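You operate a simulated robot arm through the tools that you are given. There is no shell and no other tool. Be economical: measure what you need, move in short steps, check, and stop when the job is done.

You run a simulated two-armed robot. Do the job below in one go: nothing can be reset, and whatever is moved stays where it is left.

Task
Carry the open white sack to the low stack, put one scoop in the white bucket and close the sack.
Fine: use the white scoop and lay it back. Set down upright: white scoop.

The check looks at the end state, three seconds after you hand in, the way a careful person would. Anything else that was tipped, shoved, dropped, spilled or broken makes it a failure.

Robot
Two 6-joint arms with two-finger parallel grippers on one trunk, on a base that drives. Base frame: it is fixed to the floor where the robot stands at the start and does not move with it; the origin is under the middle of the robot, x ahead of it, y to its left, z up; the surface under the hand at the start is at about z = 600. Readings come in mm, rad, newtons and seconds.
The left shoulder is at the start at [-77, 177, 832], the right one opposite. With the tool pointing down near the work surface each hand reaches from about 360 to 720 mm from the robot's upright axis, wherever it stands, measured 20 degrees to its own side. Places, roughly: beige sack [2000, 250, 250]; blue bucket [3000, 500, 250]; green sack [2250, 250, 750]; top of the low stack of sacks [1300, 300, 700]; white bucket [1500, 250, 750]. Payload 1.57 kg a hand.
Tool frame (each hand has its own): the origin (TCP) lies between the finger pads and is the grasp point; the fingertips stand 30 mm ahead of it; z points along the fingers, y is the line along which they close. The gripper opens to 80 mm. The fingers are 17 mm wide and 12 mm thick; the gripper's body (40 by 82 mm) begins 80 mm behind the TCP.
Orientation is that of the tool frame in the base frame, as [roll, pitch, yaw] about the fixed x, y, z axes, in that order (R = Rz(yaw) Ry(pitch) Rx(roll)). With the fingers straight down and closing along the base's y, the tool's x points along the base's -x, its y along +y and its z along -z.

Tools
- The arms move only by the tool play_rows. It takes "left_motion", "right_motion" or both (then of equal length, played together; a hand with none holds still); each is a list that holds one entry, the list of rows, each a list of 7 numbers: the shift along the tool's x, y, z in m, then the turn, a rotation vector about the tool's x, y, z in rad, then the opening in per cent of the stroke, from 0 (shut) to 100 (fully open). In form: [[[tx, ty, tz, wx, wy, wz, fingers], ...]]. A call has 1 to 12 rows; each row shifts and turns the commanded pose from where the row before left it, along the tool's axes as they then stand. A row lasts 0.2 s, in which the tool goes at most 50 mm and 0.15 rad; a call with a longer step from one row to the next is refused whole, and so is a gripper value outside its range. Where a pose cannot be reached the arm comes as near as it can. A force on the tool above 40 N (or 10 N above the force at the start of the call, whichever is more), or a blocked arm, ends the call early, and 0.2 s more pass. The fingers move at their own pace (about 72 mm/s each) and stop on an object; they squeeze with about 27 N. The grip force told is the motor's: it shows also when the fingers shut on nothing. Time passes only in rows, and 0.2 s behind the last, so rows that do not move let the fingers close. The reply holds the time, the measured pose of the TCP, the force on the tool along the base axes, the opening and the grip force, in the units named above and with some noise, with the torque about the TCP (base axes, N m) and any sound that the robot's microphone picked up, and new pictures: "pictures" is both (left out), scene, wrist or none (wrist: the cameras of the hands that moved).
- Cameras (640 x 400 px; columns grow to the right, rows downward): "scene" is now at [39.3, 14.4, 1548]; the picture's right is [0.24, -0.97, 0.00], its down [-0.78, -0.19, -0.59] and it looks along [0.57, 0.14, -0.81] (base axes); focal length 250 px, centre (320, 200). "left" rides on the left gripper at [72, 7, -122] in its tool frame; the picture's right is [-0.09, 1.00, 0.00], its down [-0.84, -0.08, -0.54] and it looks along [-0.54, -0.05, 0.84] (tool axes); focal length 238 px, centre (320, 200). "right" rides on the right gripper at [72, -7, -122] in its tool frame; the picture's right is [0.09, 1.00, 0.00], its down [-0.84, 0.08, -0.54] and it looks along [-0.54, 0.05, 0.84] (tool axes); focal length 238 px, centre (320, 200). There is no depth. A picture from a camera that has moved, and an enlarged one, comes with that camera's place and axes in the base frame and with its lens. The place of the scene camera against the robot may be out by one fixed shift of up to 12 mm in any direction.
- move_column(by): slides the trunk up (or, below 0, down) by that many mm; the arms and the scene camera ride with it, the base frame stays. It gives what a move gives, with no picture.
- drive_base(legs): drives the robot by 1 to 6 legs, each [ahead, left, turn to the left] in mm, mm and rad, along the robot's own axes; the way and the turn of a leg run together, so that a leg with both is an arc; at most 1500 mm and 3.142 rad a leg. The arms and the cameras ride along, it lands a little off, and it stops where it bumps. It gives what a move gives, and a new picture of the scene camera.
- pan_tilt(pan, tilt): turns the head with the scene camera to pan (to the left, within 2.496 rad either way) and tilt (down, from -0.506 to 1.204), counted from straight ahead of the robot. It gives what a move gives, and a new picture of the scene camera.
- inspect(camera, box): a new picture of the part [left, top, right, bottom] of that camera's present view, enlarged. The clock stands still meanwhile.
- job_done(): hands the job in; it is judged then, once.

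Work in short steps. Places have to be worked out from the pictures, the camera data and where the tool is seen: move nearer, look again, correct. Check each grasp and each placing, and mend what went wrong. You have 120 turns and 260 pictures in all, those below and enlarged ones among them. Open the grippers and draw the arms clear of the work before you hand the job in, unless the task says otherwise; then end with one line.

The tools are called after "Emit:" as a command line: name --argument value ..., lists and objects as JSON in quotes. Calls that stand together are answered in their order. play_rows: Moves the arms, as the interface text tells. Its arguments: {"type":"object","properties":{"left_motion":{"type":"array","items":{"type":"array","items":{"type":"array","items":{"type":"number"}}}},"right_motion":{"type":"array","items":{"type":"array","items":{"type":"array","items":{"type":"number"}}}},"pictures":{"type":"string","enum":["both","scene","wrist","none"]}},"required":[]} The other tools are called the same way: move_column (by) slides the trunk up or down; drive_base (legs) drives the base; pan_tilt (pan, tilt) turns the head that bears the scene camera; inspect (camera, box) takes an enlarged picture of a part of a camera's view; job_done () hands the job in.

At the start:

```text
time: 0.0
left_ee_pos: [496.9, 178.1, 1126.2]
left_ee_rot: [3.142, 0.0, -3.141]
left_force: [-0.4, -0.1, 0.2]
left_wrist_torque: [0.01, 0.02, 0.0]
left_gripper_width: 79.8
left_grip_force: 0.2
right_ee_pos: [389.5, -139.9, 1153.9]
right_ee_rot: [-3.141, -0.001, -3.142]
right_force: [0.7, -0.3, -0.6]
right_wrist_torque: [0.0, -0.02, 0.02]
right_gripper_width: 79.9
right_grip_force: 0.2
trunk travel left (down, up): [-275.0, 53.0]
robot x, y, heading: [3.0, 2.5, -0.004]
head pan, tilt: [0.243, 0.937]
```

scene: 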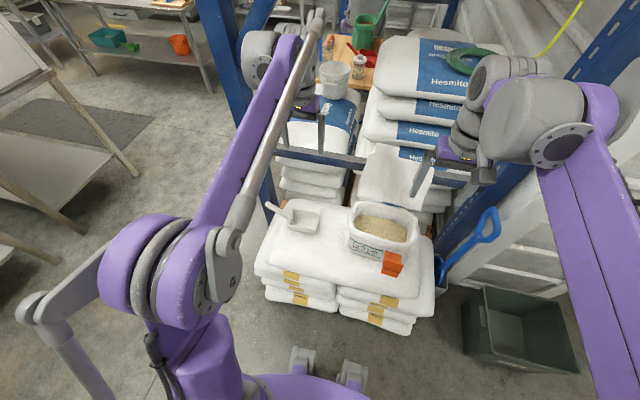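
right: 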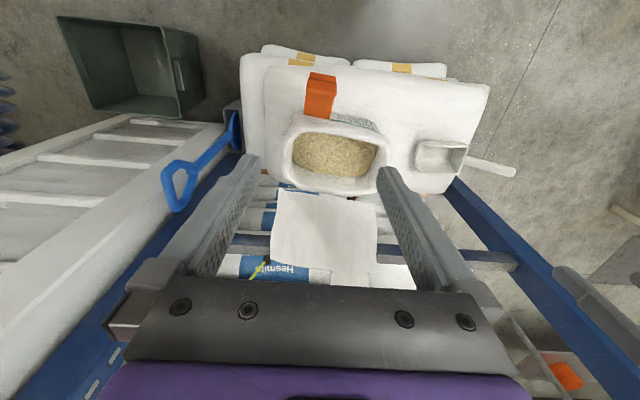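
left: 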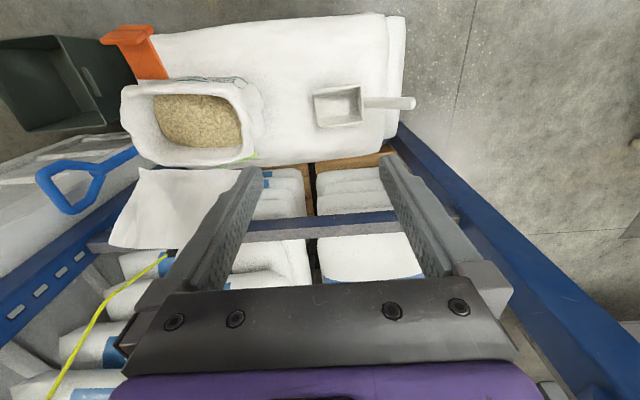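

The open sack and scoop stand on the near pile. The low stack and the white bucket are farther ahead. I'll zoom in on both areas.

Emit:
inspect --camera "scene" --box '[240, 180, 450, 320]'

Emit:
inspect --camera "scene" --box '[240, 20, 480, 180]'

Emit:
pan_tilt --pan 0.1 --tilt 0.6

```text
2.86 times, centred on (345, 250) of scene
camera zoom: at [39.3, 14.4, 1548.0], right [0.24, -0.97, 0.0], down [-0.78, -0.19, -0.59], along [0.57, 0.14, -0.81], focal length 713 px, centre (249, 57)
```

zoom: 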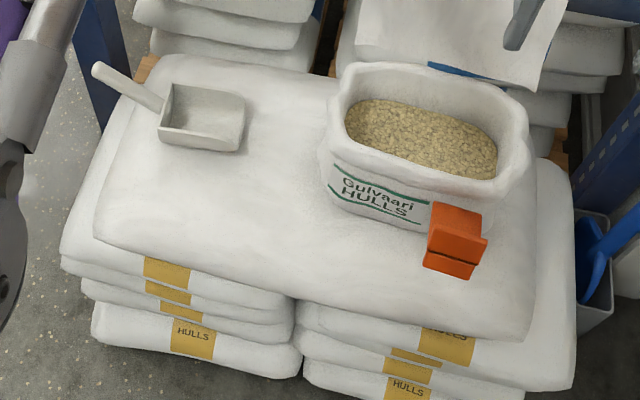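

```text
2.50 times, centred on (360, 100) of scene
camera zoom: at [39.3, 14.4, 1548.0], right [0.24, -0.97, 0.0], down [-0.78, -0.19, -0.59], along [0.57, 0.14, -0.81], focal length 624 px, centre (220, 450)
```

zoom: 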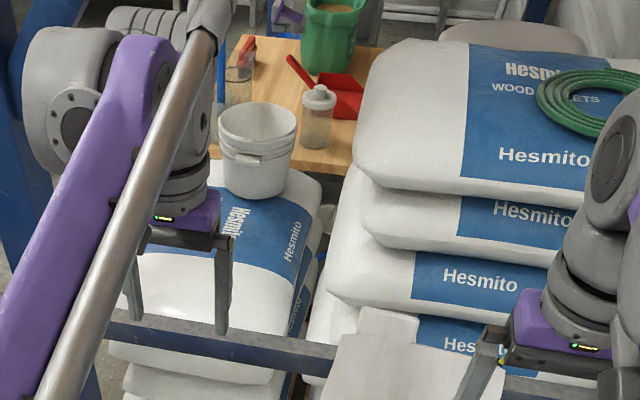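

```text
time: 0.8
left_ee_pos: [497.0, 178.2, 1128.5]
left_ee_rot: [-3.141, -0.001, 3.141]
left_force: [-0.6, -0.5, 0.5]
left_wrist_torque: [0.02, 0.02, 0.04]
left_gripper_width: 79.7
left_grip_force: 0.1
right_ee_pos: [387.7, -138.3, 1153.7]
right_ee_rot: [3.141, 0.0, 3.141]
right_force: [-1.0, 0.6, -0.1]
right_wrist_torque: [0.0, 0.0, 0.01]
right_gripper_width: 80.2
right_grip_force: 0.0
trunk travel left (down, up): [-275.0, 53.0]
robot x, y, heading: [-1.6, 3.0, 0.004]
head pan, tilt: [0.099, 0.6]
camera scene: at [56.0, 5.5, 1575.5], right [0.1, -0.99, 0.0], down [-0.56, -0.06, -0.82], along [0.82, 0.08, -0.57], focal length 250 px, centre (320, 200)
```

scene: 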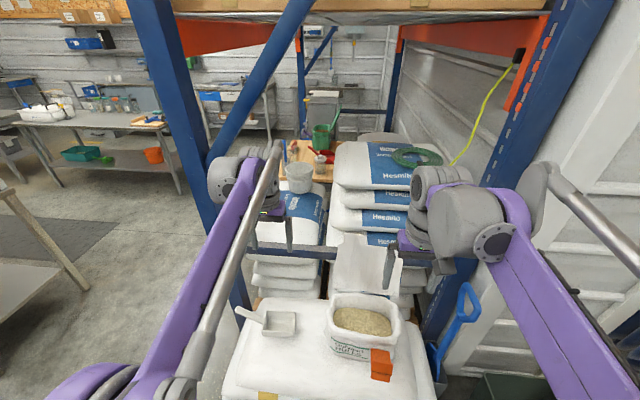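

The rack has a front bar and a diagonal brace on its left side, so I'll look at the left for a way around, then back at the low stack.

Emit:
pan_tilt --pan 0.5 --tilt 0.5

Emit:
inspect --camera "scene" --box '[320, 80, 560, 230]'

Emit:
inspect --camera "left" --box '[80, 10, 440, 235]'

Emit:
inspect --camera "right" --box '[140, 40, 540, 290]'

```text
time: 1.7
left_ee_pos: [497.2, 179.2, 1127.6]
left_ee_rot: [-3.141, -0.001, 3.141]
left_force: [0.5, 0.3, -0.2]
left_wrist_torque: [-0.02, 0.05, 0.0]
left_gripper_width: 80.1
left_grip_force: 0.1
right_ee_pos: [388.8, -140.8, 1153.5]
right_ee_rot: [3.141, -0.001, 3.142]
right_force: [-0.3, 0.2, -0.9]
right_wrist_torque: [0.01, 0.0, -0.02]
right_gripper_width: 80.1
right_grip_force: 0.1
trunk travel left (down, up): [-275.0, 53.0]
robot x, y, heading: [-0.8, -3.6, 0.001]
head pan, tilt: [0.499, 0.499]
camera scene: at [48.0, 40.2, 1584.6], right [0.48, -0.88, 0.0], down [-0.42, -0.23, -0.88], along [0.77, 0.42, -0.48], focal length 250 px, centre (320, 200)
```

scene: 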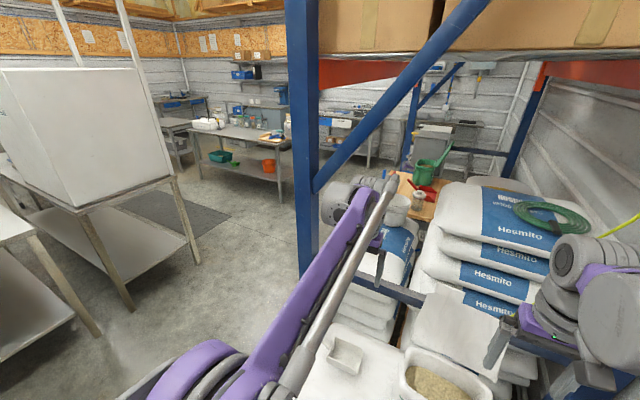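

```text
2.67 times, centred on (440, 155) of scene
camera zoom: at [48.0, 40.2, 1584.6], right [0.48, -0.88, 0.0], down [-0.42, -0.23, -0.88], along [0.77, 0.42, -0.48], focal length 666 px, centre (0, 320)
```

zoom: 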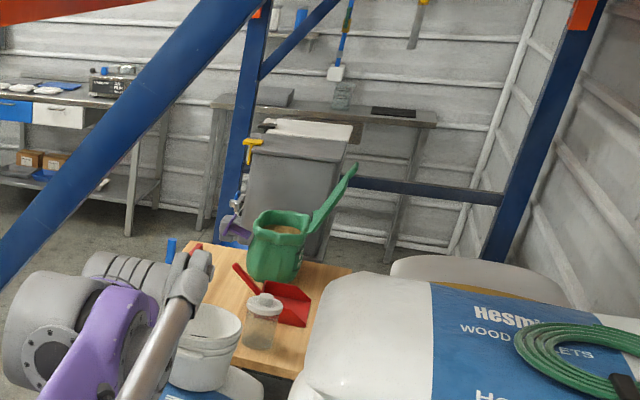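

```text
1.78 times, centred on (260, 122) of left
camera zoom: at [425.9, 184.2, 1249.6], right [0.09, 1.0, 0.0], down [0.84, -0.08, 0.54], along [0.54, -0.05, -0.84], focal length 424 px, centre (427, 338)
```

zoom: 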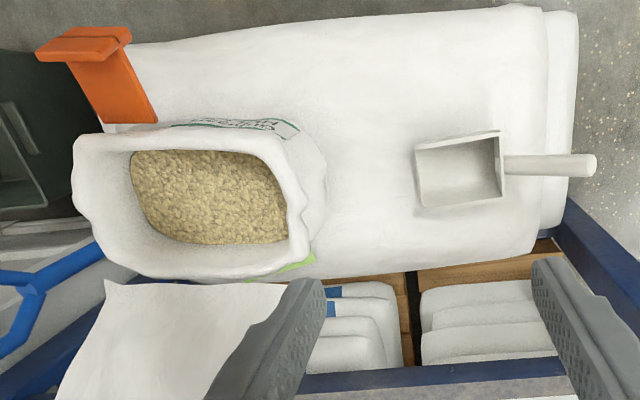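

```text
1.60 times, centred on (340, 165) of right
camera zoom: at [317.3, -146.3, 1276.0], right [-0.09, 1.0, 0.0], down [0.84, 0.08, 0.54], along [0.54, 0.05, -0.84], focal length 381 px, centre (288, 256)
```

zoom: 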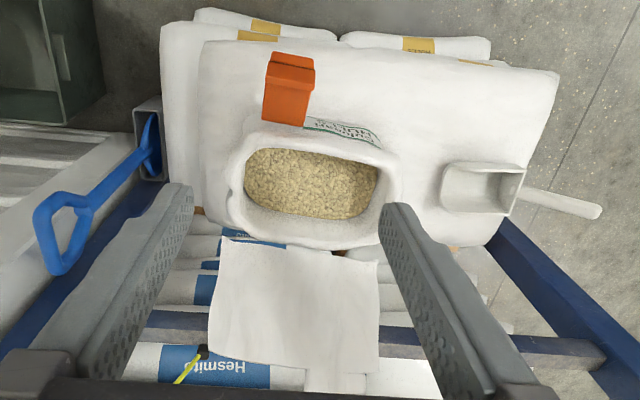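

The mouth rim works out to z≈775, and a stiff white flap rises from its far edge at x≈605. I'll zoom in on the orange piece and the flap to understand how it closes.

Emit:
inspect --camera "right" --box '[270, 60, 400, 141]'

Emit:
pan_tilt --pan -0.2 --tilt 0.95

Emit:
inspect --camera "scene" --box '[200, 100, 400, 225]'

```text
4.92 times, centred on (335, 100) of right
camera zoom: at [317.3, -146.3, 1276.0], right [-0.09, 1.0, 0.0], down [0.84, 0.08, 0.54], along [0.54, 0.05, -0.84], focal length 1173 px, centre (246, 690)
```

zoom: 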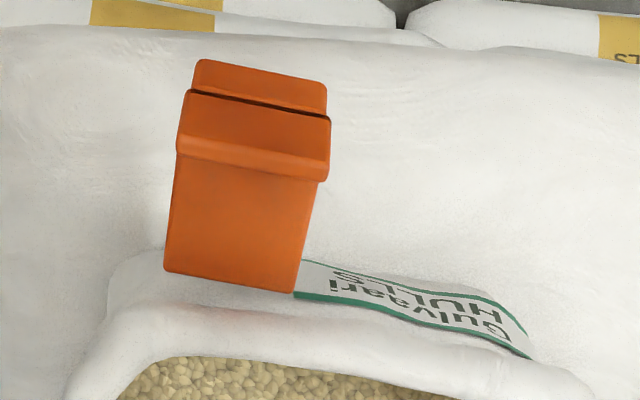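

```text
time: 2.8
left_ee_pos: [496.9, 177.7, 1126.9]
left_ee_rot: [-3.14, 0.002, -3.142]
left_force: [0.3, 0.3, 0.0]
left_wrist_torque: [0.06, -0.01, -0.01]
left_gripper_width: 80.0
left_grip_force: 0.1
right_ee_pos: [389.1, -140.0, 1154.3]
right_ee_rot: [3.14, 0.0, 3.14]
right_force: [-0.3, 0.4, 0.3]
right_wrist_torque: [-0.01, -0.02, 0.0]
right_gripper_width: 79.9
right_grip_force: 0.1
trunk travel left (down, up): [-275.0, 53.0]
robot x, y, heading: [-1.5, -0.9, -0.003]
head pan, tilt: [-0.201, 0.949]
camera scene: at [39.3, -17.7, 1547.2], right [-0.2, -0.98, 0.0], down [-0.8, 0.16, -0.58], along [0.57, -0.12, -0.81], focal length 250 px, centre (320, 200)
```

scene: 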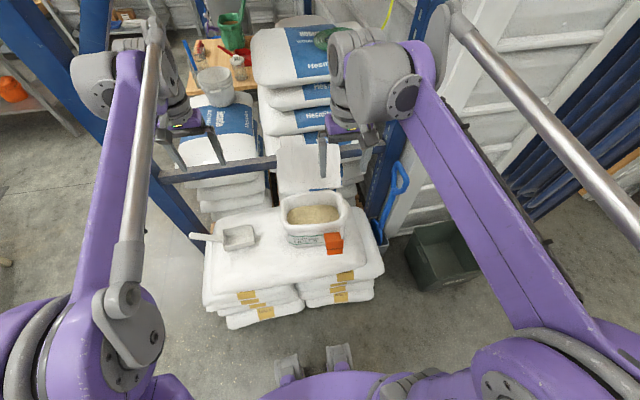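

```text
3.20 times, centred on (300, 162) of scene
camera zoom: at [39.3, -17.7, 1547.2], right [-0.2, -0.98, 0.0], down [-0.8, 0.16, -0.58], along [0.57, -0.12, -0.81], focal length 799 px, centre (384, 320)
```

zoom: 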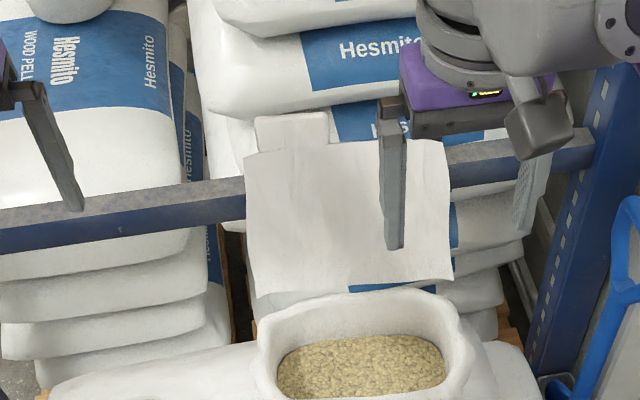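

The flap's bottom edge sits near x≈605, z≈805, and the rack bar is at about x≈680, z≈917. To see how the flap joins the sack, I'll move the right hand to the robot's right and turn its camera to look across (+y).

Emit:
play_rows --right_motion '[[[-0.005, -0.036, 0.024, 0, 0, 0, 100], [-0.005, -0.036, 0.024, 0, 0, 0, 100], [-0.005, -0.036, 0.024, 0, 0, 0, 100], [-0.005, -0.036, 0.024, 0, 0, 0, 100], [-0.005, -0.036, 0.024, 0, 0, 0, 100], [-0.005, -0.036, 0.024, 0, 0, 0, 100], [-0.005, -0.036, 0.024, 0, 0, 0, 100], [0, 0, 0, 0, 0, -0.145, 100], [0, 0, 0, 0, 0, -0.145, 100], [0, 0, 0, 0, 0, -0.145, 100], [0, 0, 0, 0, 0, -0.145, 100], [0, 0, 0, 0, 0, -0.145, 100]]]' --pictures "none"

Emit:
play_rows --right_motion '[[[0, 0, 0, 0, 0, -0.145, 100], [0, 0, 0, 0, 0, -0.145, 100], [0, 0, 0, 0, 0, -0.145, 100], [0, 0, 0, 0, 0, -0.145, 100], [0, 0, 0, 0, 0, -0.145, 100]]]' --pictures "wrist"

```text
time: 5.4
left_ee_pos: [498.1, 178.3, 1127.8]
left_ee_rot: [-3.14, -0.001, -3.141]
left_force: [-0.2, 0.5, -0.5]
left_wrist_torque: [-0.05, -0.02, 0.0]
left_gripper_width: 80.3
left_grip_force: 0.0
right_ee_pos: [424.6, -392.8, 986.1]
right_ee_rot: [-3.14, -0.002, -2.413]
right_force: [0.3, -0.4, -0.3]
right_wrist_torque: [-0.02, 0.02, -0.01]
right_gripper_width: 80.0
right_grip_force: 0.1
trunk travel left (down, up): [-275.0, 53.0]
robot x, y, heading: [0.1, 2.7, -0.001]
head pan, tilt: [-0.201, 0.949]
```

```text
time: 6.6
left_ee_pos: [497.6, 177.8, 1128.3]
left_ee_rot: [3.141, -0.001, 3.141]
left_force: [-0.4, 0.5, 0.1]
left_wrist_torque: [0.02, 0.0, -0.03]
left_gripper_width: 80.0
left_grip_force: 0.0
right_ee_pos: [423.9, -392.2, 986.5]
right_ee_rot: [-3.141, 0.0, -1.69]
right_force: [-0.1, 0.4, 0.3]
right_wrist_torque: [0.01, 0.01, -0.02]
right_gripper_width: 79.8
right_grip_force: 0.1
trunk travel left (down, up): [-275.0, 53.0]
robot x, y, heading: [2.1, -1.1, 0.003]
head pan, tilt: [-0.201, 0.949]
camera right: at [422.2, -463.8, 1108.1], right [-1.0, 0.03, 0.0], down [0.02, 0.84, 0.54], along [0.01, 0.54, -0.84], focal length 238 px, centre (320, 200)
```

right: 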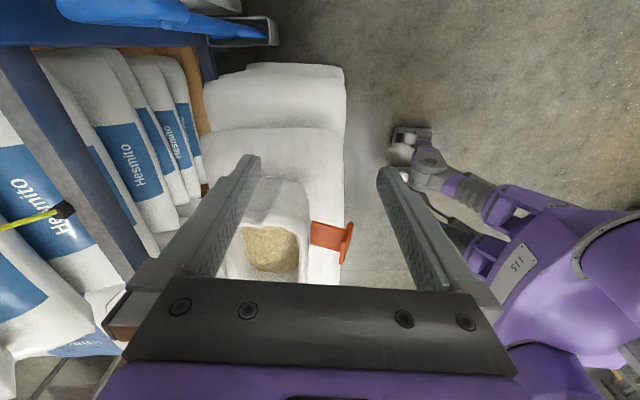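

The camera looks across the sack, but a finger hides the flap. I'll slide the hand +x and tilt the view up.

Emit:
play_rows --right_motion '[[[0, -0.03, 0, 0, -0.14, 0, 100], [0, -0.03, 0, 0, -0.14, 0, 100], [0, -0.03, 0, 0, -0.14, 0, 100], [0, -0.03, 0, 0, -0.14, 0, 100], [0, 0, 0, 0, -0.14, 0, 100]]]' --pictures "wrist"

```text
time: 7.8
left_ee_pos: [496.6, 177.3, 1127.7]
left_ee_rot: [3.14, -0.002, -3.141]
left_force: [-0.3, 0.2, -0.1]
left_wrist_torque: [-0.03, 0.0, -0.01]
left_gripper_width: 80.0
left_grip_force: 0.1
right_ee_pos: [542.5, -406.5, 987.0]
right_ee_rot: [-3.14, 0.703, -1.689]
right_force: [0.7, -0.6, -0.5]
right_wrist_torque: [-0.03, -0.03, 0.03]
right_gripper_width: 80.0
right_grip_force: 0.1
trunk travel left (down, up): [-275.0, 53.0]
robot x, y, heading: [-1.0, -4.4, 0.003]
head pan, tilt: [-0.201, 0.949]
camera right: at [533.5, -539.6, 1032.9], right [-1.0, 0.05, -0.06], down [-0.04, 0.3, 0.95], along [0.07, 0.95, -0.29], focal length 238 px, centre (320, 200)
```

right: 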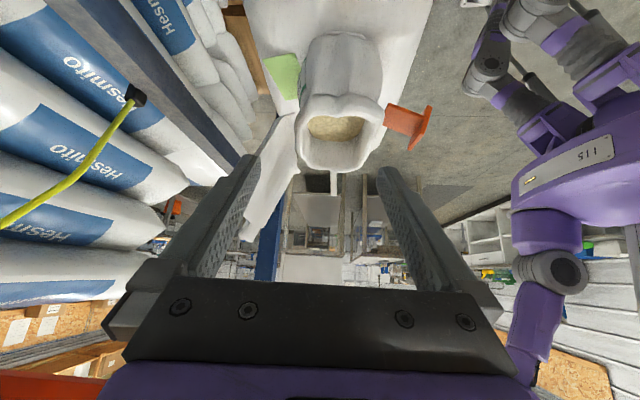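

This is a side view, upside-down. I'll zoom in on it.

Emit:
inspect --camera "right" --box '[220, 10, 460, 250]'

```text
1.67 times, centred on (340, 130) of right
camera zoom: at [533.5, -539.6, 1032.9], right [-1.0, 0.05, -0.06], down [-0.04, 0.3, 0.95], along [0.07, 0.95, -0.29], focal length 397 px, centre (287, 317)
```

zoom: 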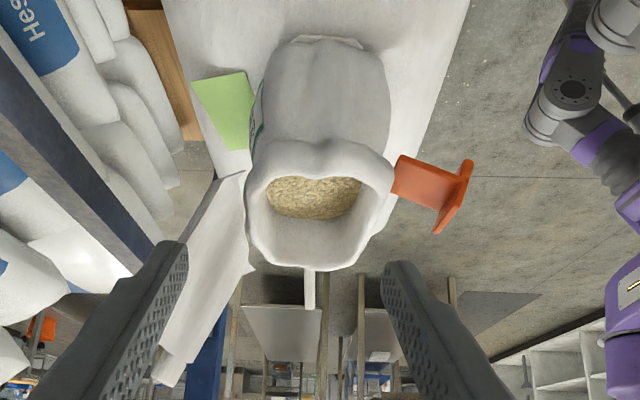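

The flap is hinged on the back rim and leans outward, and the orange piece is fixed at the front rim. I'll move the camera closer to the orange piece.

Emit:
play_rows --right_motion '[[[-0.0187, 0.028, 0.029, 0, 0, 0, 100], [-0.0187, 0.028, 0.029, 0, 0, 0, 100], [-0.0187, 0.028, 0.029, 0, 0, 0, 100], [-0.0187, 0.028, 0.029, 0, 0, 0, 100], [-0.0187, 0.028, 0.029, 0, 0, 0, 100]]]' --pictures "wrist"

Emit:
inspect --camera "right" --box '[250, 0, 450, 200]'

```text
time: 9.0
left_ee_pos: [497.9, 178.1, 1128.0]
left_ee_rot: [3.14, 0.0, 3.142]
left_force: [0.3, 0.6, -0.4]
left_wrist_torque: [0.0, -0.02, 0.0]
left_gripper_width: 80.0
left_grip_force: 0.0
right_ee_pos: [422.4, -225.4, 935.8]
right_ee_rot: [-3.141, 0.7, -1.692]
right_force: [0.3, 0.6, -0.2]
right_wrist_torque: [0.0, -0.03, -0.05]
right_gripper_width: 80.1
right_grip_force: 0.1
trunk travel left (down, up): [-275.0, 53.0]
robot x, y, heading: [2.9, 0.6, -0.002]
head pan, tilt: [-0.201, 0.949]
camera right: at [412.8, -357.9, 982.2], right [-1.0, 0.05, -0.06], down [-0.04, 0.3, 0.95], along [0.07, 0.95, -0.3], focal length 238 px, centre (320, 200)
```

right: 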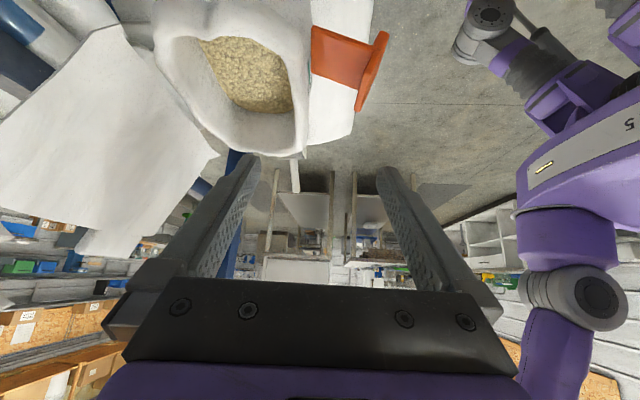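

```text
2.00 times, centred on (350, 100) of right
camera zoom: at [412.8, -357.9, 982.2], right [-1.0, 0.05, -0.06], down [-0.04, 0.3, 0.95], along [0.07, 0.95, -0.3], focal length 477 px, centre (260, 400)
```

zoom: 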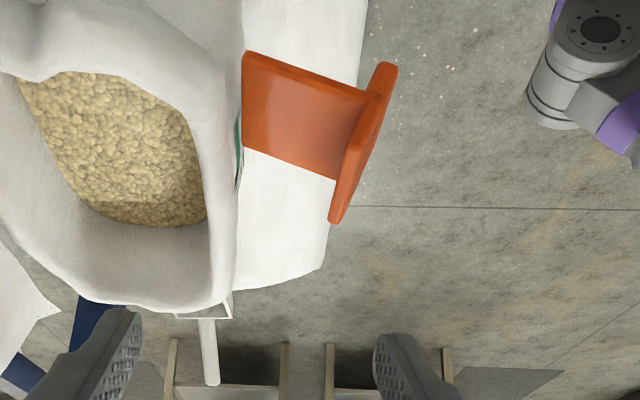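

The orange part is a handle-like bracket about 60 mm wide (y −170…−107, x 360…445). I'll lower the camera for a level side view to get its thickness in z.

Emit:
play_rows --right_motion '[[[0.0385, -0.0025, 0.0134, 0, 0, 0, 100], [0.0385, -0.0025, 0.0134, 0, 0, 0, 100], [0.0385, -0.0025, 0.0134, 0, 0, 0, 100], [0.0385, -0.0025, 0.0134, 0, 0, 0, 100], [0.0385, -0.0025, 0.0134, 0, 0, 0, 100]]]' --pictures "wrist"

Emit:
inspect --camera "right" --box '[190, 90, 450, 270]'

```text
time: 10.2
left_ee_pos: [498.0, 177.0, 1127.8]
left_ee_rot: [-3.141, 0.0, -3.14]
left_force: [0.1, -1.2, 0.7]
left_wrist_torque: [0.02, -0.01, 0.02]
left_gripper_width: 79.9
left_grip_force: 0.0
right_ee_pos: [424.1, -332.2, 760.2]
right_ee_rot: [3.14, 0.698, -1.691]
right_force: [-0.8, -0.3, 0.1]
right_wrist_torque: [-0.03, -0.01, -0.02]
right_gripper_width: 80.1
right_grip_force: 0.2
trunk travel left (down, up): [-275.0, 53.0]
robot x, y, heading: [-0.4, -1.0, -0.001]
head pan, tilt: [-0.201, 0.949]
camera right: at [414.1, -464.9, 806.5], right [-1.0, 0.05, -0.06], down [-0.04, 0.3, 0.95], along [0.07, 0.95, -0.29], focal length 238 px, centre (320, 200)
```

right: 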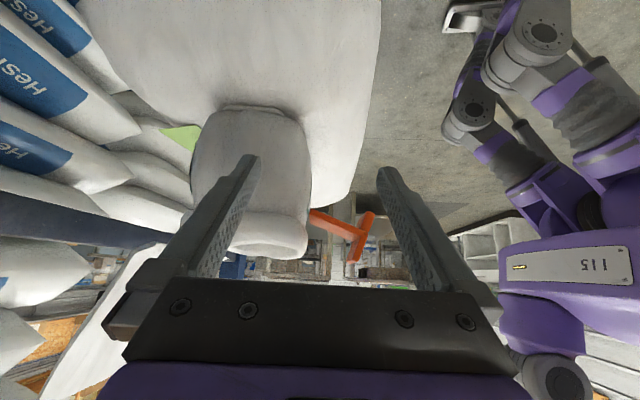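

```text
2.22 times, centred on (320, 180) of right
camera zoom: at [414.1, -464.9, 806.5], right [-1.0, 0.05, -0.06], down [-0.04, 0.3, 0.95], along [0.07, 0.95, -0.29], focal length 530 px, centre (320, 244)
```

zoom: 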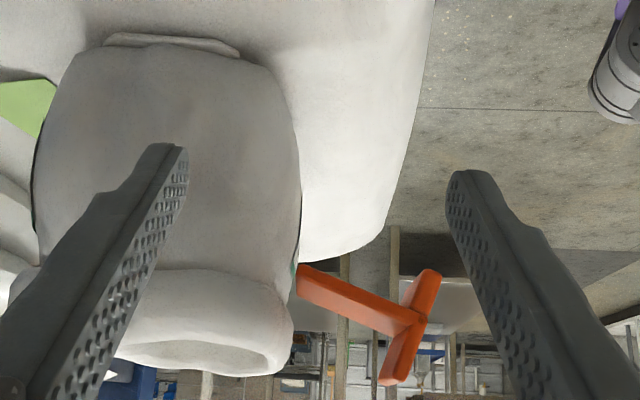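

The orange part is a T-shaped handle: a thin arm 60 mm wide, rising 18°, with a crosspiece. The sack also has a rolled rim that both hands can pinch at its ends. Before carrying, I'll retract the right hand and scout the route and the low stack.

Emit:
play_rows --right_motion '[[[-0.0258, 0, -0.0306, 0, 0, 0, 100], [-0.0258, 0, -0.0306, 0, 0, 0, 100], [-0.0258, 0, -0.0306, 0, 0, 0, 100], [-0.0258, 0, -0.0306, 0, 0, 0, 100], [-0.0258, 0, -0.0306, 0, 0, 0, 100], [-0.0258, 0, -0.0306, 0, 0, 0, 100], [0, 0, 0, 0, 0.14, 0, 100], [0, 0, 0, 0, 0.14, 0, 100], [0, 0, 0, 0, 0.14, 0, 100], [0, 0, 0, 0, 0.14, 0, 100], [0, 0, 0, 0, 0.14, 0, 100]]]' --pictures "none"

Emit:
play_rows --right_motion '[[[0, 0, 0, 0, 0, 0.145, 100], [0, 0, 0, 0, 0, 0.145, 100], [0, 0, 0, 0, 0, 0.145, 100], [0, 0, 0, 0, 0, 0.145, 100], [0, 0, 0, 0, 0, 0.145, 100], [0, 0, 0, 0, 0, 0.145, 100], [0, 0, 0, 0, 0, 0.145, 100], [0, 0, 0, 0, 0, 0.145, 100], [0, 0, 0, 0, 0, 0.145, 100], [0, 0, 0, 0, 0, 0.145, 100]]]' --pictures "none"

Emit:
drive_base --legs '[[-250, 0, 0], [0, 1150, 0]]'

Emit:
pan_tilt --pan -0.5 --tilt 0.5

```text
time: 12.6
left_ee_pos: [498.6, 177.3, 1126.9]
left_ee_rot: [-3.142, 0.0, -3.141]
left_force: [1.0, 0.1, 0.0]
left_wrist_torque: [-0.02, -0.02, -0.01]
left_gripper_width: 80.0
left_grip_force: 0.0
right_ee_pos: [423.2, -329.8, 1000.3]
right_ee_rot: [-3.14, -0.002, -1.692]
right_force: [0.1, -0.3, -0.7]
right_wrist_torque: [0.0, 0.02, 0.0]
right_gripper_width: 79.7
right_grip_force: 0.0
trunk travel left (down, up): [-275.0, 53.0]
robot x, y, heading: [-0.5, -2.8, -0.0]
head pan, tilt: [-0.201, 0.949]
```

```text
time: 14.8
left_ee_pos: [496.9, 177.9, 1126.8]
left_ee_rot: [-3.141, 0.001, 3.14]
left_force: [0.6, 0.4, -0.2]
left_wrist_torque: [-0.02, -0.02, -0.02]
left_gripper_width: 80.0
left_grip_force: 0.0
right_ee_pos: [423.7, -331.9, 999.5]
right_ee_rot: [-3.141, 0.001, 3.137]
right_force: [-0.7, 0.2, -0.6]
right_wrist_torque: [0.05, -0.02, -0.01]
right_gripper_width: 79.8
right_grip_force: 0.1
trunk travel left (down, up): [-275.0, 53.0]
robot x, y, heading: [3.1, -0.5, -0.003]
head pan, tilt: [-0.201, 0.949]
```

```text
time: 26.6
left_ee_pos: [244.7, 1334.2, 1127.0]
left_ee_rot: [3.141, 0.001, -3.138]
left_force: [-0.1, -0.4, 0.5]
left_wrist_torque: [-0.01, 0.01, -0.02]
left_gripper_width: 80.1
left_grip_force: 0.0
right_ee_pos: [175.8, 825.7, 999.9]
right_ee_rot: [3.14, 0.001, -3.139]
right_force: [-1.3, 0.8, -0.3]
right_wrist_torque: [0.01, 0.01, 0.0]
right_gripper_width: 80.2
right_grip_force: 0.1
trunk travel left (down, up): [-275.0, 53.0]
robot x, y, heading: [-253.2, 1157.6, 0.006]
head pan, tilt: [-0.201, 0.949]
camera scene: at [-211.8, 1136.6, 1547.1], right [-0.2, -0.98, 0.0], down [-0.8, 0.16, -0.58], along [0.57, -0.11, -0.81], focal length 250 px, centre (320, 200)
```

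scene: 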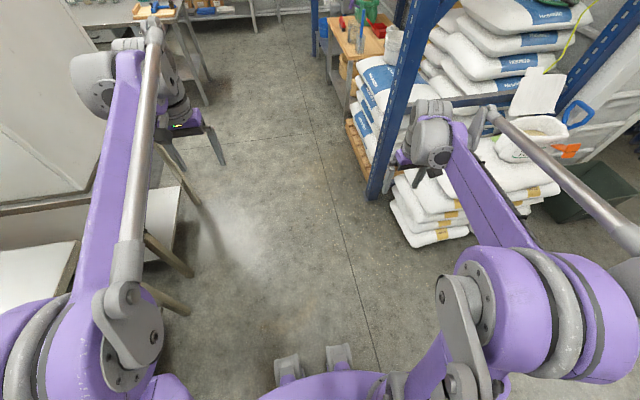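

```text
time: 27.5
left_ee_pos: [245.3, 1334.9, 1127.5]
left_ee_rot: [3.141, 0.0, -3.138]
left_force: [-0.1, 0.2, 0.3]
left_wrist_torque: [0.02, 0.0, 0.02]
left_gripper_width: 79.7
left_grip_force: 0.0
right_ee_pos: [175.3, 825.2, 1000.1]
right_ee_rot: [-3.141, -0.001, -3.139]
right_force: [-0.4, 0.0, -0.4]
right_wrist_torque: [0.02, -0.01, 0.0]
right_gripper_width: 79.9
right_grip_force: 0.1
trunk travel left (down, up): [-275.0, 53.0]
robot x, y, heading: [-247.7, 1155.0, 0.006]
head pan, tilt: [-0.499, 0.499]
camera scene: at [-203.0, 1107.6, 1584.5], right [-0.47, -0.88, 0.0], down [-0.42, 0.23, -0.88], along [0.77, -0.42, -0.48], focal length 250 px, centre (320, 200)
```

scene: 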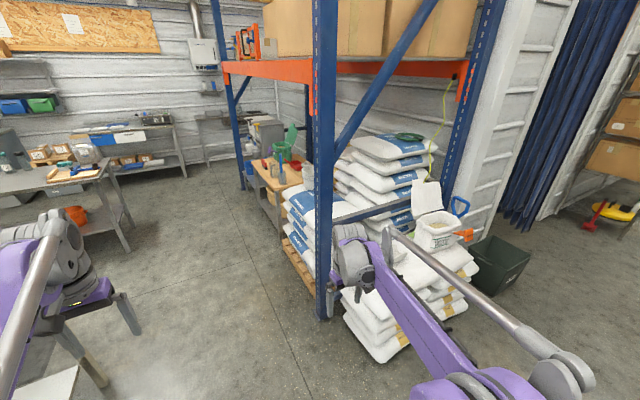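

The brace lies in the rack's front plane, so the left side is open. I'll drive ahead and turn to face the low stack.

Emit:
drive_base --legs '[[1500, 50, 0], [50, 0, 0], [0, 0, -1.57]]'

Emit:
pan_tilt --pan 0.0 --tilt 0.7

```text
refused: leg 1 is longer than a leg can be; nothing moved
```

```text
time: 28.4
left_ee_pos: [245.1, 1334.1, 1127.0]
left_ee_rot: [-3.14, 0.0, -3.137]
left_force: [0.1, 0.4, -0.3]
left_wrist_torque: [-0.02, 0.0, 0.01]
left_gripper_width: 79.8
left_grip_force: 0.0
right_ee_pos: [174.8, 824.3, 1001.1]
right_ee_rot: [-3.141, 0.0, -3.136]
right_force: [0.5, 0.5, 0.3]
right_wrist_torque: [-0.01, 0.0, 0.02]
right_gripper_width: 80.0
right_grip_force: 0.0
trunk travel left (down, up): [-275.0, 53.0]
robot x, y, heading: [-255.4, 1154.4, -0.001]
head pan, tilt: [0.0, 0.7]
camera scene: at [-198.1, 1151.1, 1566.9], right [0.0, -1.0, 0.0], down [-0.64, 0.0, -0.77], along [0.77, 0.0, -0.64], focal length 250 px, centre (320, 200)
```

scene: 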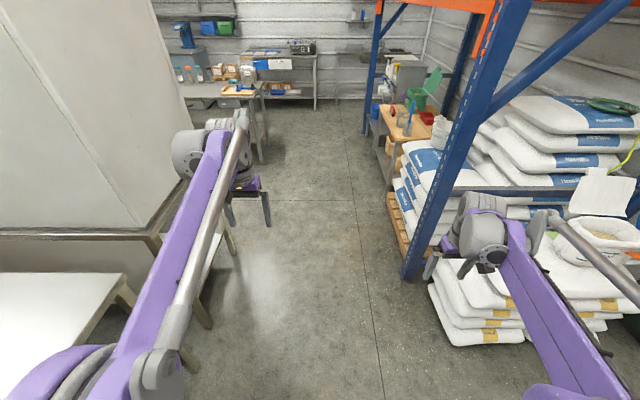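

Only the leg length was refused. I'll drive with shorter legs.

Emit:
drive_base --legs '[[780, 0, 0], [780, 40, 0], [0, 0, -1.57]]'

```text
time: 40.2
left_ee_pos: [1490.8, 700.8, 1127.0]
left_ee_rot: [3.141, -0.001, 1.588]
left_force: [-0.6, 0.4, -1.6]
left_wrist_torque: [-0.01, -0.05, -0.01]
left_gripper_width: 79.9
left_grip_force: 0.2
right_ee_pos: [980.9, 766.0, 1000.0]
right_ee_rot: [-3.141, 0.001, 1.588]
right_force: [0.4, 0.1, 0.1]
right_wrist_torque: [0.01, 0.04, 0.0]
right_gripper_width: 79.8
right_grip_force: 0.0
trunk travel left (down, up): [-275.0, 53.0]
robot x, y, heading: [1304.9, 1197.9, -1.551]
head pan, tilt: [0.0, 0.7]
camera scene: at [1314.1, 1148.7, 1566.9], right [-1.0, -0.02, 0.0], down [-0.01, 0.64, -0.76], along [0.01, -0.76, -0.64], focal length 250 px, centre (320, 200)
```

scene: 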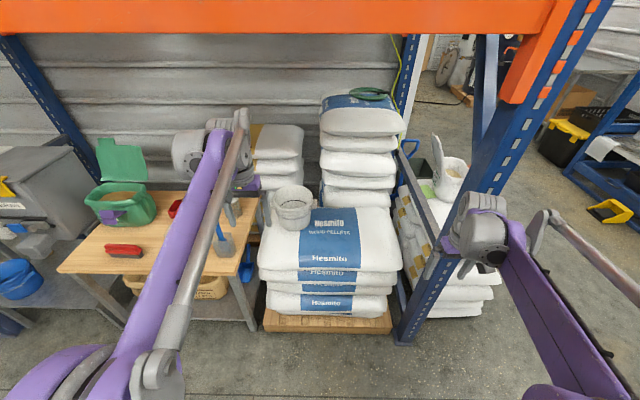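

The low stack is fully accessible from here. Its top spans x≈990–1570 and y≈150–510, with the bucket at about (1470, 300), which leaves room for the sack near (1210, 340). I'll drive back for the sack.

Emit:
drive_base --legs '[[0, 0, 1.551], [-780, 0, 0], [-780, 0, 0], [0, -1198, 0], [250, 0, 0]]'

Emit:
pan_tilt --pan -0.15 --tilt 0.95

```text
time: 63.7
left_ee_pos: [478.6, 187.9, 1128.1]
left_ee_rot: [-3.14, 0.0, 3.137]
left_force: [-0.1, 0.6, 0.3]
left_wrist_torque: [-0.01, 0.02, 0.02]
left_gripper_width: 80.0
left_grip_force: 0.0
right_ee_pos: [402.9, -318.1, 1000.6]
right_ee_rot: [3.141, 0.001, 3.138]
right_force: [0.5, 0.0, 0.5]
right_wrist_torque: [0.02, 0.03, -0.01]
right_gripper_width: 79.8
right_grip_force: 0.1
trunk travel left (down, up): [-275.0, 53.0]
robot x, y, heading: [-18.9, 16.2, -0.003]
head pan, tilt: [0.0, 0.7]
camera scene: at [33.6, 9.3, 1566.8], right [0.0, -1.0, 0.0], down [-0.64, 0.0, -0.77], along [0.77, 0.0, -0.64], focal length 250 px, centre (320, 200)
```

scene: 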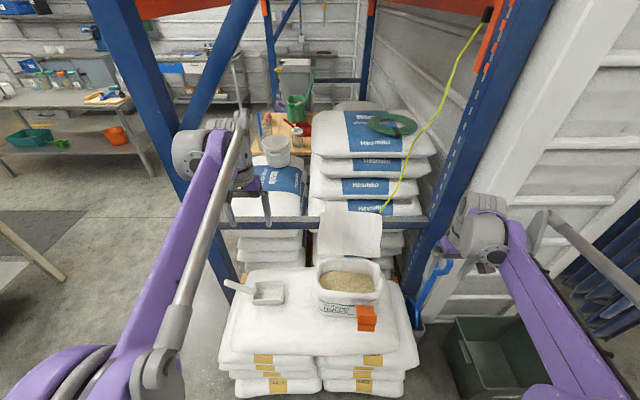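

```text
time: 64.5
left_ee_pos: [478.0, 189.0, 1127.3]
left_ee_rot: [3.141, 0.0, 3.138]
left_force: [-0.4, 0.0, 0.7]
left_wrist_torque: [-0.02, 0.03, 0.01]
left_gripper_width: 80.0
left_grip_force: 0.1
right_ee_pos: [404.5, -319.6, 1000.7]
right_ee_rot: [-3.141, -0.001, 3.138]
right_force: [-0.2, -0.2, 0.2]
right_wrist_torque: [-0.02, 0.01, 0.05]
right_gripper_width: 79.7
right_grip_force: 0.1
trunk travel left (down, up): [-275.0, 53.0]
robot x, y, heading: [-20.1, 16.6, -0.004]
head pan, tilt: [-0.15, 0.949]
camera scene: at [20.4, -1.6, 1547.2], right [-0.15, -0.99, 0.0], down [-0.8, 0.12, -0.58], along [0.58, -0.09, -0.81], focal length 250 px, centre (320, 200)
```

scene: 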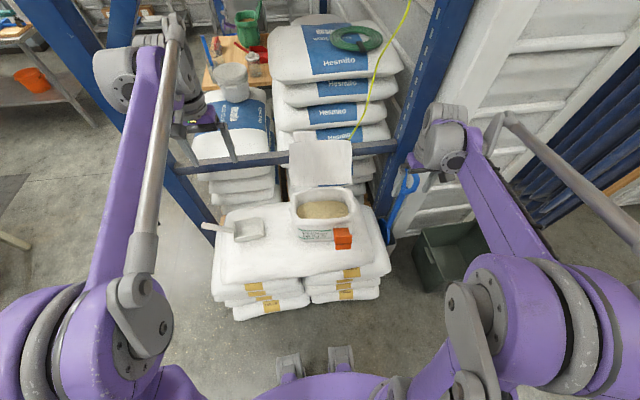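

I'm back at the pile. I'll bring both hands above the two ends of the rim to measure them with the wrist cameras.

Emit:
play_rows --left_motion '[[[-0.0081, -0.0211, 0.0353, 0, 0, 0, 100], [-0.0081, -0.0211, 0.0353, 0, 0, 0, 100], [-0.0081, -0.0211, 0.0353, 0, 0, 0, 100], [-0.0081, -0.0211, 0.0353, 0, 0, 0, 100], [-0.0081, -0.0211, 0.0353, 0, 0, 0, 100], [-0.0081, -0.0211, 0.0353, 0, 0, 0, 100], [-0.0081, -0.0211, 0.0353, 0, 0, 0, 100]]]' --right_motion '[[[-0.0173, 0.0179, 0.0171, 0, 0, 0, 100], [-0.0173, 0.0179, 0.0171, 0, 0, 0, 100], [-0.0173, 0.0179, 0.0171, 0, 0, 0, 100], [-0.0173, 0.0179, 0.0171, 0, 0, 0, 100], [-0.0173, 0.0179, 0.0171, 0, 0, 0, 100], [-0.0173, 0.0179, 0.0171, 0, 0, 0, 100], [-0.0173, 0.0179, 0.0171, 0, 0, 0, 100]]]'

```text
time: 66.1
left_ee_pos: [535.9, 39.7, 879.5]
left_ee_rot: [3.141, -0.002, 3.138]
left_force: [-0.5, -0.5, -0.6]
left_wrist_torque: [-0.03, 0.0, -0.01]
left_gripper_width: 80.0
left_grip_force: 0.0
right_ee_pos: [526.2, -194.1, 881.4]
right_ee_rot: [3.14, 0.001, 3.138]
right_force: [0.7, 0.6, 0.0]
right_wrist_torque: [-0.02, 0.0, -0.01]
right_gripper_width: 80.1
right_grip_force: 0.1
trunk travel left (down, up): [-275.0, 53.0]
robot x, y, heading: [-19.1, 11.1, -0.001]
head pan, tilt: [-0.15, 0.949]
camera scene: at [22.1, -1.8, 1547.1], right [-0.15, -0.99, 0.0], down [-0.8, 0.12, -0.58], along [0.57, -0.09, -0.81], focal length 250 px, centre (320, 200)
camera right: at [454.6, -199.6, 1002.5], right [-0.09, 1.0, 0.0], down [0.84, 0.07, 0.54], along [0.54, 0.05, -0.84], focal length 238 px, centre (320, 200)
camera left: at [464.8, 46.7, 1001.7], right [0.1, 1.0, 0.0], down [0.84, -0.08, 0.54], along [0.54, -0.05, -0.84], focal length 238 px, centre (320, 200)
```

scene: 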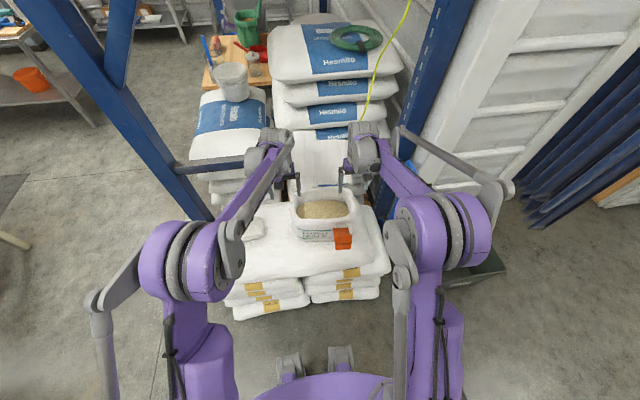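
right: 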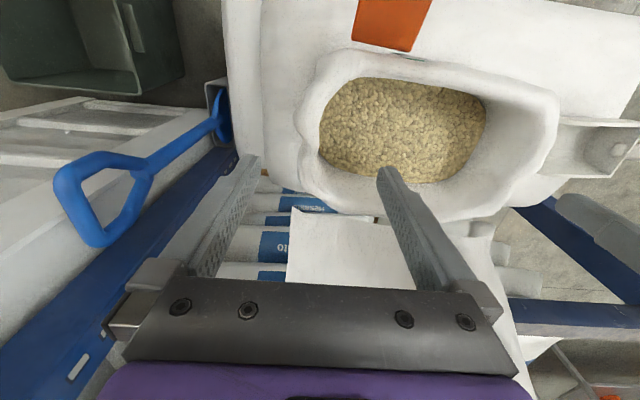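
left: 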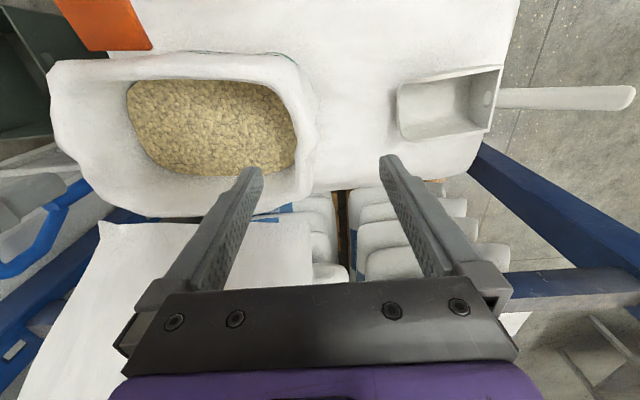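

The rim's right end is centred near (514, −203) and its left end near (531, 23), with the top at z≈772 and the sack yawed about −0.08. I'll lower both open grippers over the end walls.

Emit:
play_rows --left_motion '[[[0.005, -0.017, 0, 0, 0, 0.075, 100], [0, 0, 0.038, 0, 0, 0, 100], [0, 0, 0.038, 0, 0, 0, 100], [0, 0, 0.019, 0, 0, 0, 100], [0, 0, 0.019, 0, 0, 0, 100]]]' --right_motion '[[[0.012, -0.009, 0, 0, 0, 0.075, 100], [0, 0, 0.038, 0, 0, 0, 100], [0, 0, 0.038, 0, 0, 0, 100], [0, 0, 0.019, 0, 0, 0, 100], [0, 0, 0.019, 0, 0, 0, 100]]]'

```text
time: 67.3
left_ee_pos: [530.9, 22.5, 766.9]
left_ee_rot: [-3.141, 0.0, 3.065]
left_force: [-0.4, -0.2, -0.3]
left_wrist_torque: [0.02, 0.01, 0.02]
left_gripper_width: 80.0
left_grip_force: 0.1
right_ee_pos: [513.9, -202.7, 765.5]
right_ee_rot: [-3.141, 0.0, 3.062]
right_force: [-0.2, 0.4, 0.9]
right_wrist_torque: [0.03, -0.03, 0.01]
right_gripper_width: 80.3
right_grip_force: 0.1
trunk travel left (down, up): [-275.0, 53.0]
robot x, y, heading: [-19.0, 14.1, -0.005]
head pan, tilt: [-0.15, 0.949]
camera scene: at [21.3, -1.7, 1547.1], right [-0.15, -0.99, 0.0], down [-0.8, 0.12, -0.58], along [0.57, -0.09, -0.81], focal length 250 px, centre (320, 200)
camera right: at [441.5, -202.8, 887.7], right [-0.01, 1.0, 0.0], down [0.84, 0.01, 0.54], along [0.54, 0.01, -0.84], focal length 238 px, centre (320, 200)
camera left: at [460.0, 36.0, 888.2], right [0.17, 0.99, 0.0], down [0.83, -0.14, 0.54], along [0.53, -0.09, -0.84], focal length 238 px, centre (320, 200)
```

scene: 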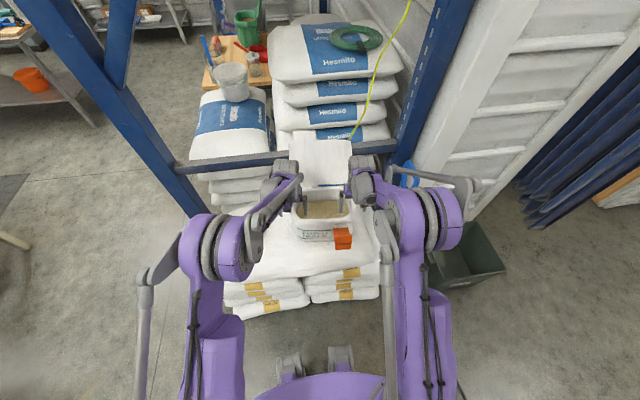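
right: 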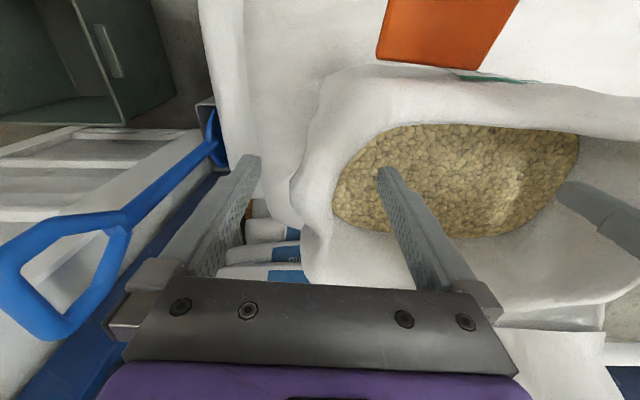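
left: 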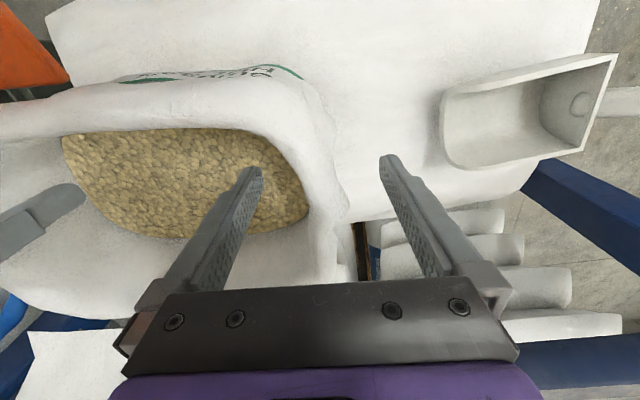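

The fingers straddle both end walls without contact. Now I'll close both grippers.

Emit:
play_rows --left_motion '[[[0, 0, 0, 0, 0, 0, 60], [0, 0, 0, 0, 0, 0, 30], [0, 0, 0, 0, 0, 0, 0], [0, 0, 0, 0, 0, 0, 0], [0, 0, 0, 0, 0, 0, 0]]]' --right_motion '[[[0, 0, 0, 0, 0, 0, 60], [0, 0, 0, 0, 0, 0, 30], [0, 0, 0, 0, 0, 0, 0], [0, 0, 0, 0, 0, 0, 0], [0, 0, 0, 0, 0, 0, 0]]]' --pictures "wrist"

```text
time: 68.5
left_ee_pos: [529.0, 24.0, 766.8]
left_ee_rot: [-3.14, 0.0, 3.064]
left_force: [-3.0, -4.4, 0.3]
left_wrist_torque: [0.05, -0.46, -0.46]
left_gripper_width: 13.8
left_grip_force: 26.8
right_ee_pos: [512.4, -201.1, 767.0]
right_ee_rot: [3.141, 0.0, 3.062]
right_force: [2.5, 6.0, -1.1]
right_wrist_torque: [-0.07, 0.19, -0.44]
right_gripper_width: 13.7
right_grip_force: 27.3
trunk travel left (down, up): [-275.0, 53.0]
robot x, y, heading: [-18.8, 10.5, -0.001]
head pan, tilt: [-0.15, 0.949]
camera right: at [441.2, -202.3, 888.1], right [-0.01, 1.0, 0.0], down [0.84, 0.01, 0.54], along [0.54, 0.01, -0.84], focal length 238 px, centre (320, 200)
camera left: at [459.6, 35.9, 888.6], right [0.17, 0.99, 0.0], down [0.83, -0.14, 0.54], along [0.53, -0.09, -0.84], focal length 238 px, centre (320, 200)
```

right: 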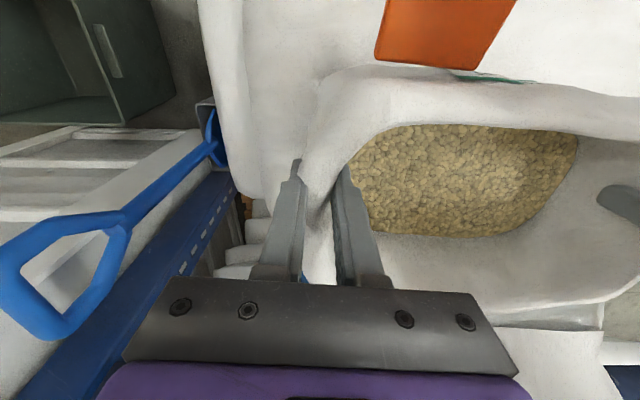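
left: 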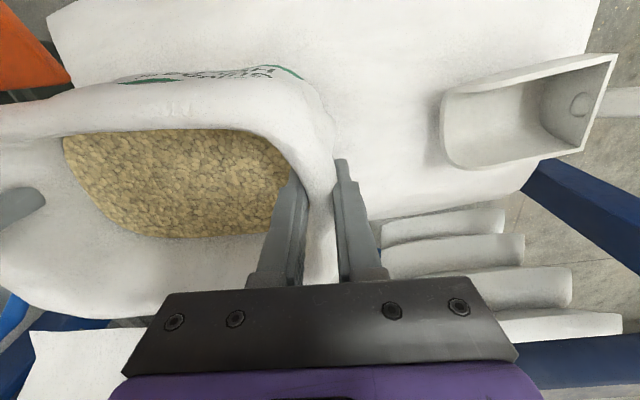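

Both hands grip the wall at about 14 mm. I'll lift a little and read the load.

Emit:
play_rows --left_motion '[[[0, 0, -0.01, 0, 0, 0, 0], [0, 0, -0.01, 0, 0, 0, 0], [0, 0, -0.01, 0, 0, 0, 0], [0, 0, -0.01, 0, 0, 0, 0], [0, 0, 0, 0, 0, 0, 0]]]' --right_motion '[[[0, 0, -0.01, 0, 0, 0, 0], [0, 0, -0.01, 0, 0, 0, 0], [0, 0, -0.01, 0, 0, 0, 0], [0, 0, -0.01, 0, 0, 0, 0], [0, 0, 0, 0, 0, 0, 0]]]'

```text
time: 69.7
left_ee_pos: [530.0, 22.5, 805.4]
left_ee_rot: [-3.14, -0.002, 3.064]
left_force: [-0.4, -11.3, -7.1]
left_wrist_torque: [-0.2, 0.14, 0.17]
left_gripper_width: 13.7
left_grip_force: 26.9
right_ee_pos: [514.2, -203.4, 805.9]
right_ee_rot: [3.141, -0.002, 3.065]
right_force: [-0.2, 11.5, -8.9]
right_wrist_torque: [0.27, 0.1, 0.03]
right_gripper_width: 13.8
right_grip_force: 26.9
trunk travel left (down, up): [-275.0, 53.0]
robot x, y, heading: [-25.3, 12.0, -0.005]
head pan, tilt: [-0.15, 0.949]
camera scene: at [22.1, -1.9, 1547.0], right [-0.15, -0.99, 0.0], down [-0.8, 0.12, -0.58], along [0.57, -0.09, -0.81], focal length 250 px, centre (320, 200)
camera right: at [442.1, -203.4, 927.6], right [-0.01, 1.0, 0.0], down [0.84, 0.01, 0.54], along [0.54, 0.01, -0.84], focal length 238 px, centre (320, 200)
camera left: at [459.8, 35.1, 927.9], right [0.17, 0.99, 0.0], down [0.83, -0.14, 0.54], along [0.53, -0.09, -0.84], focal length 238 px, centre (320, 200)
```

scene: 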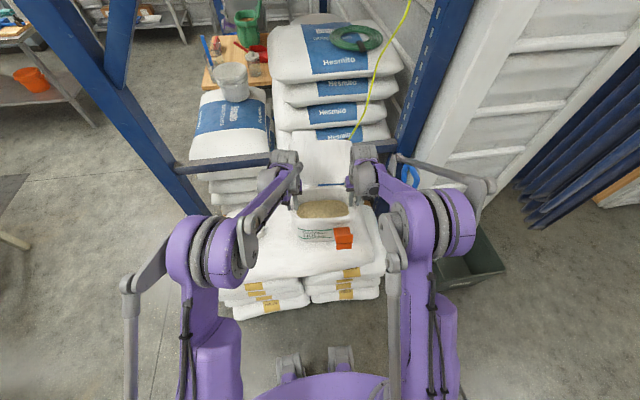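
right: 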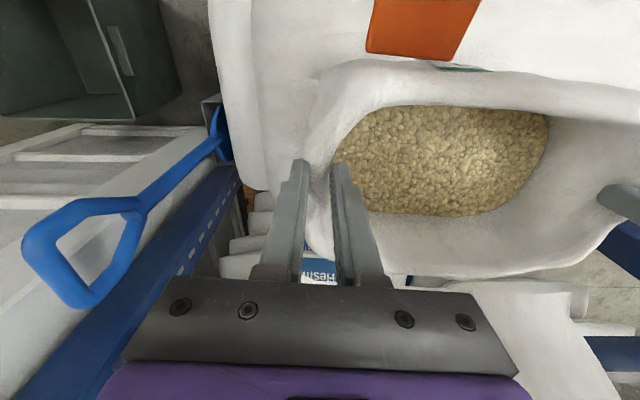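
left: 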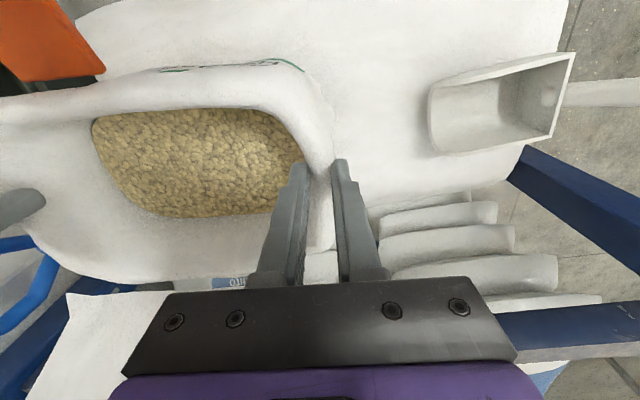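

The load is about 16 N in all, so the sack needs both hands. I'll check whether it still hangs level.

Emit:
inspect --camera "scene" --box '[250, 130, 410, 260]'

```text
3.08 times, centred on (330, 195) of scene
camera zoom: at [22.1, -1.9, 1547.0], right [-0.15, -0.99, 0.0], down [-0.8, 0.12, -0.58], along [0.57, -0.09, -0.81], focal length 768 px, centre (289, 215)
```

zoom: 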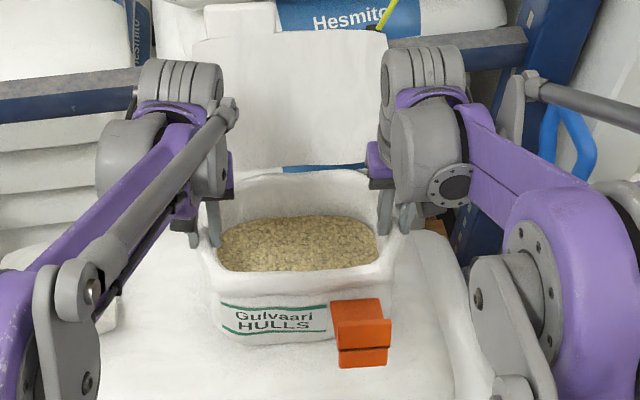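

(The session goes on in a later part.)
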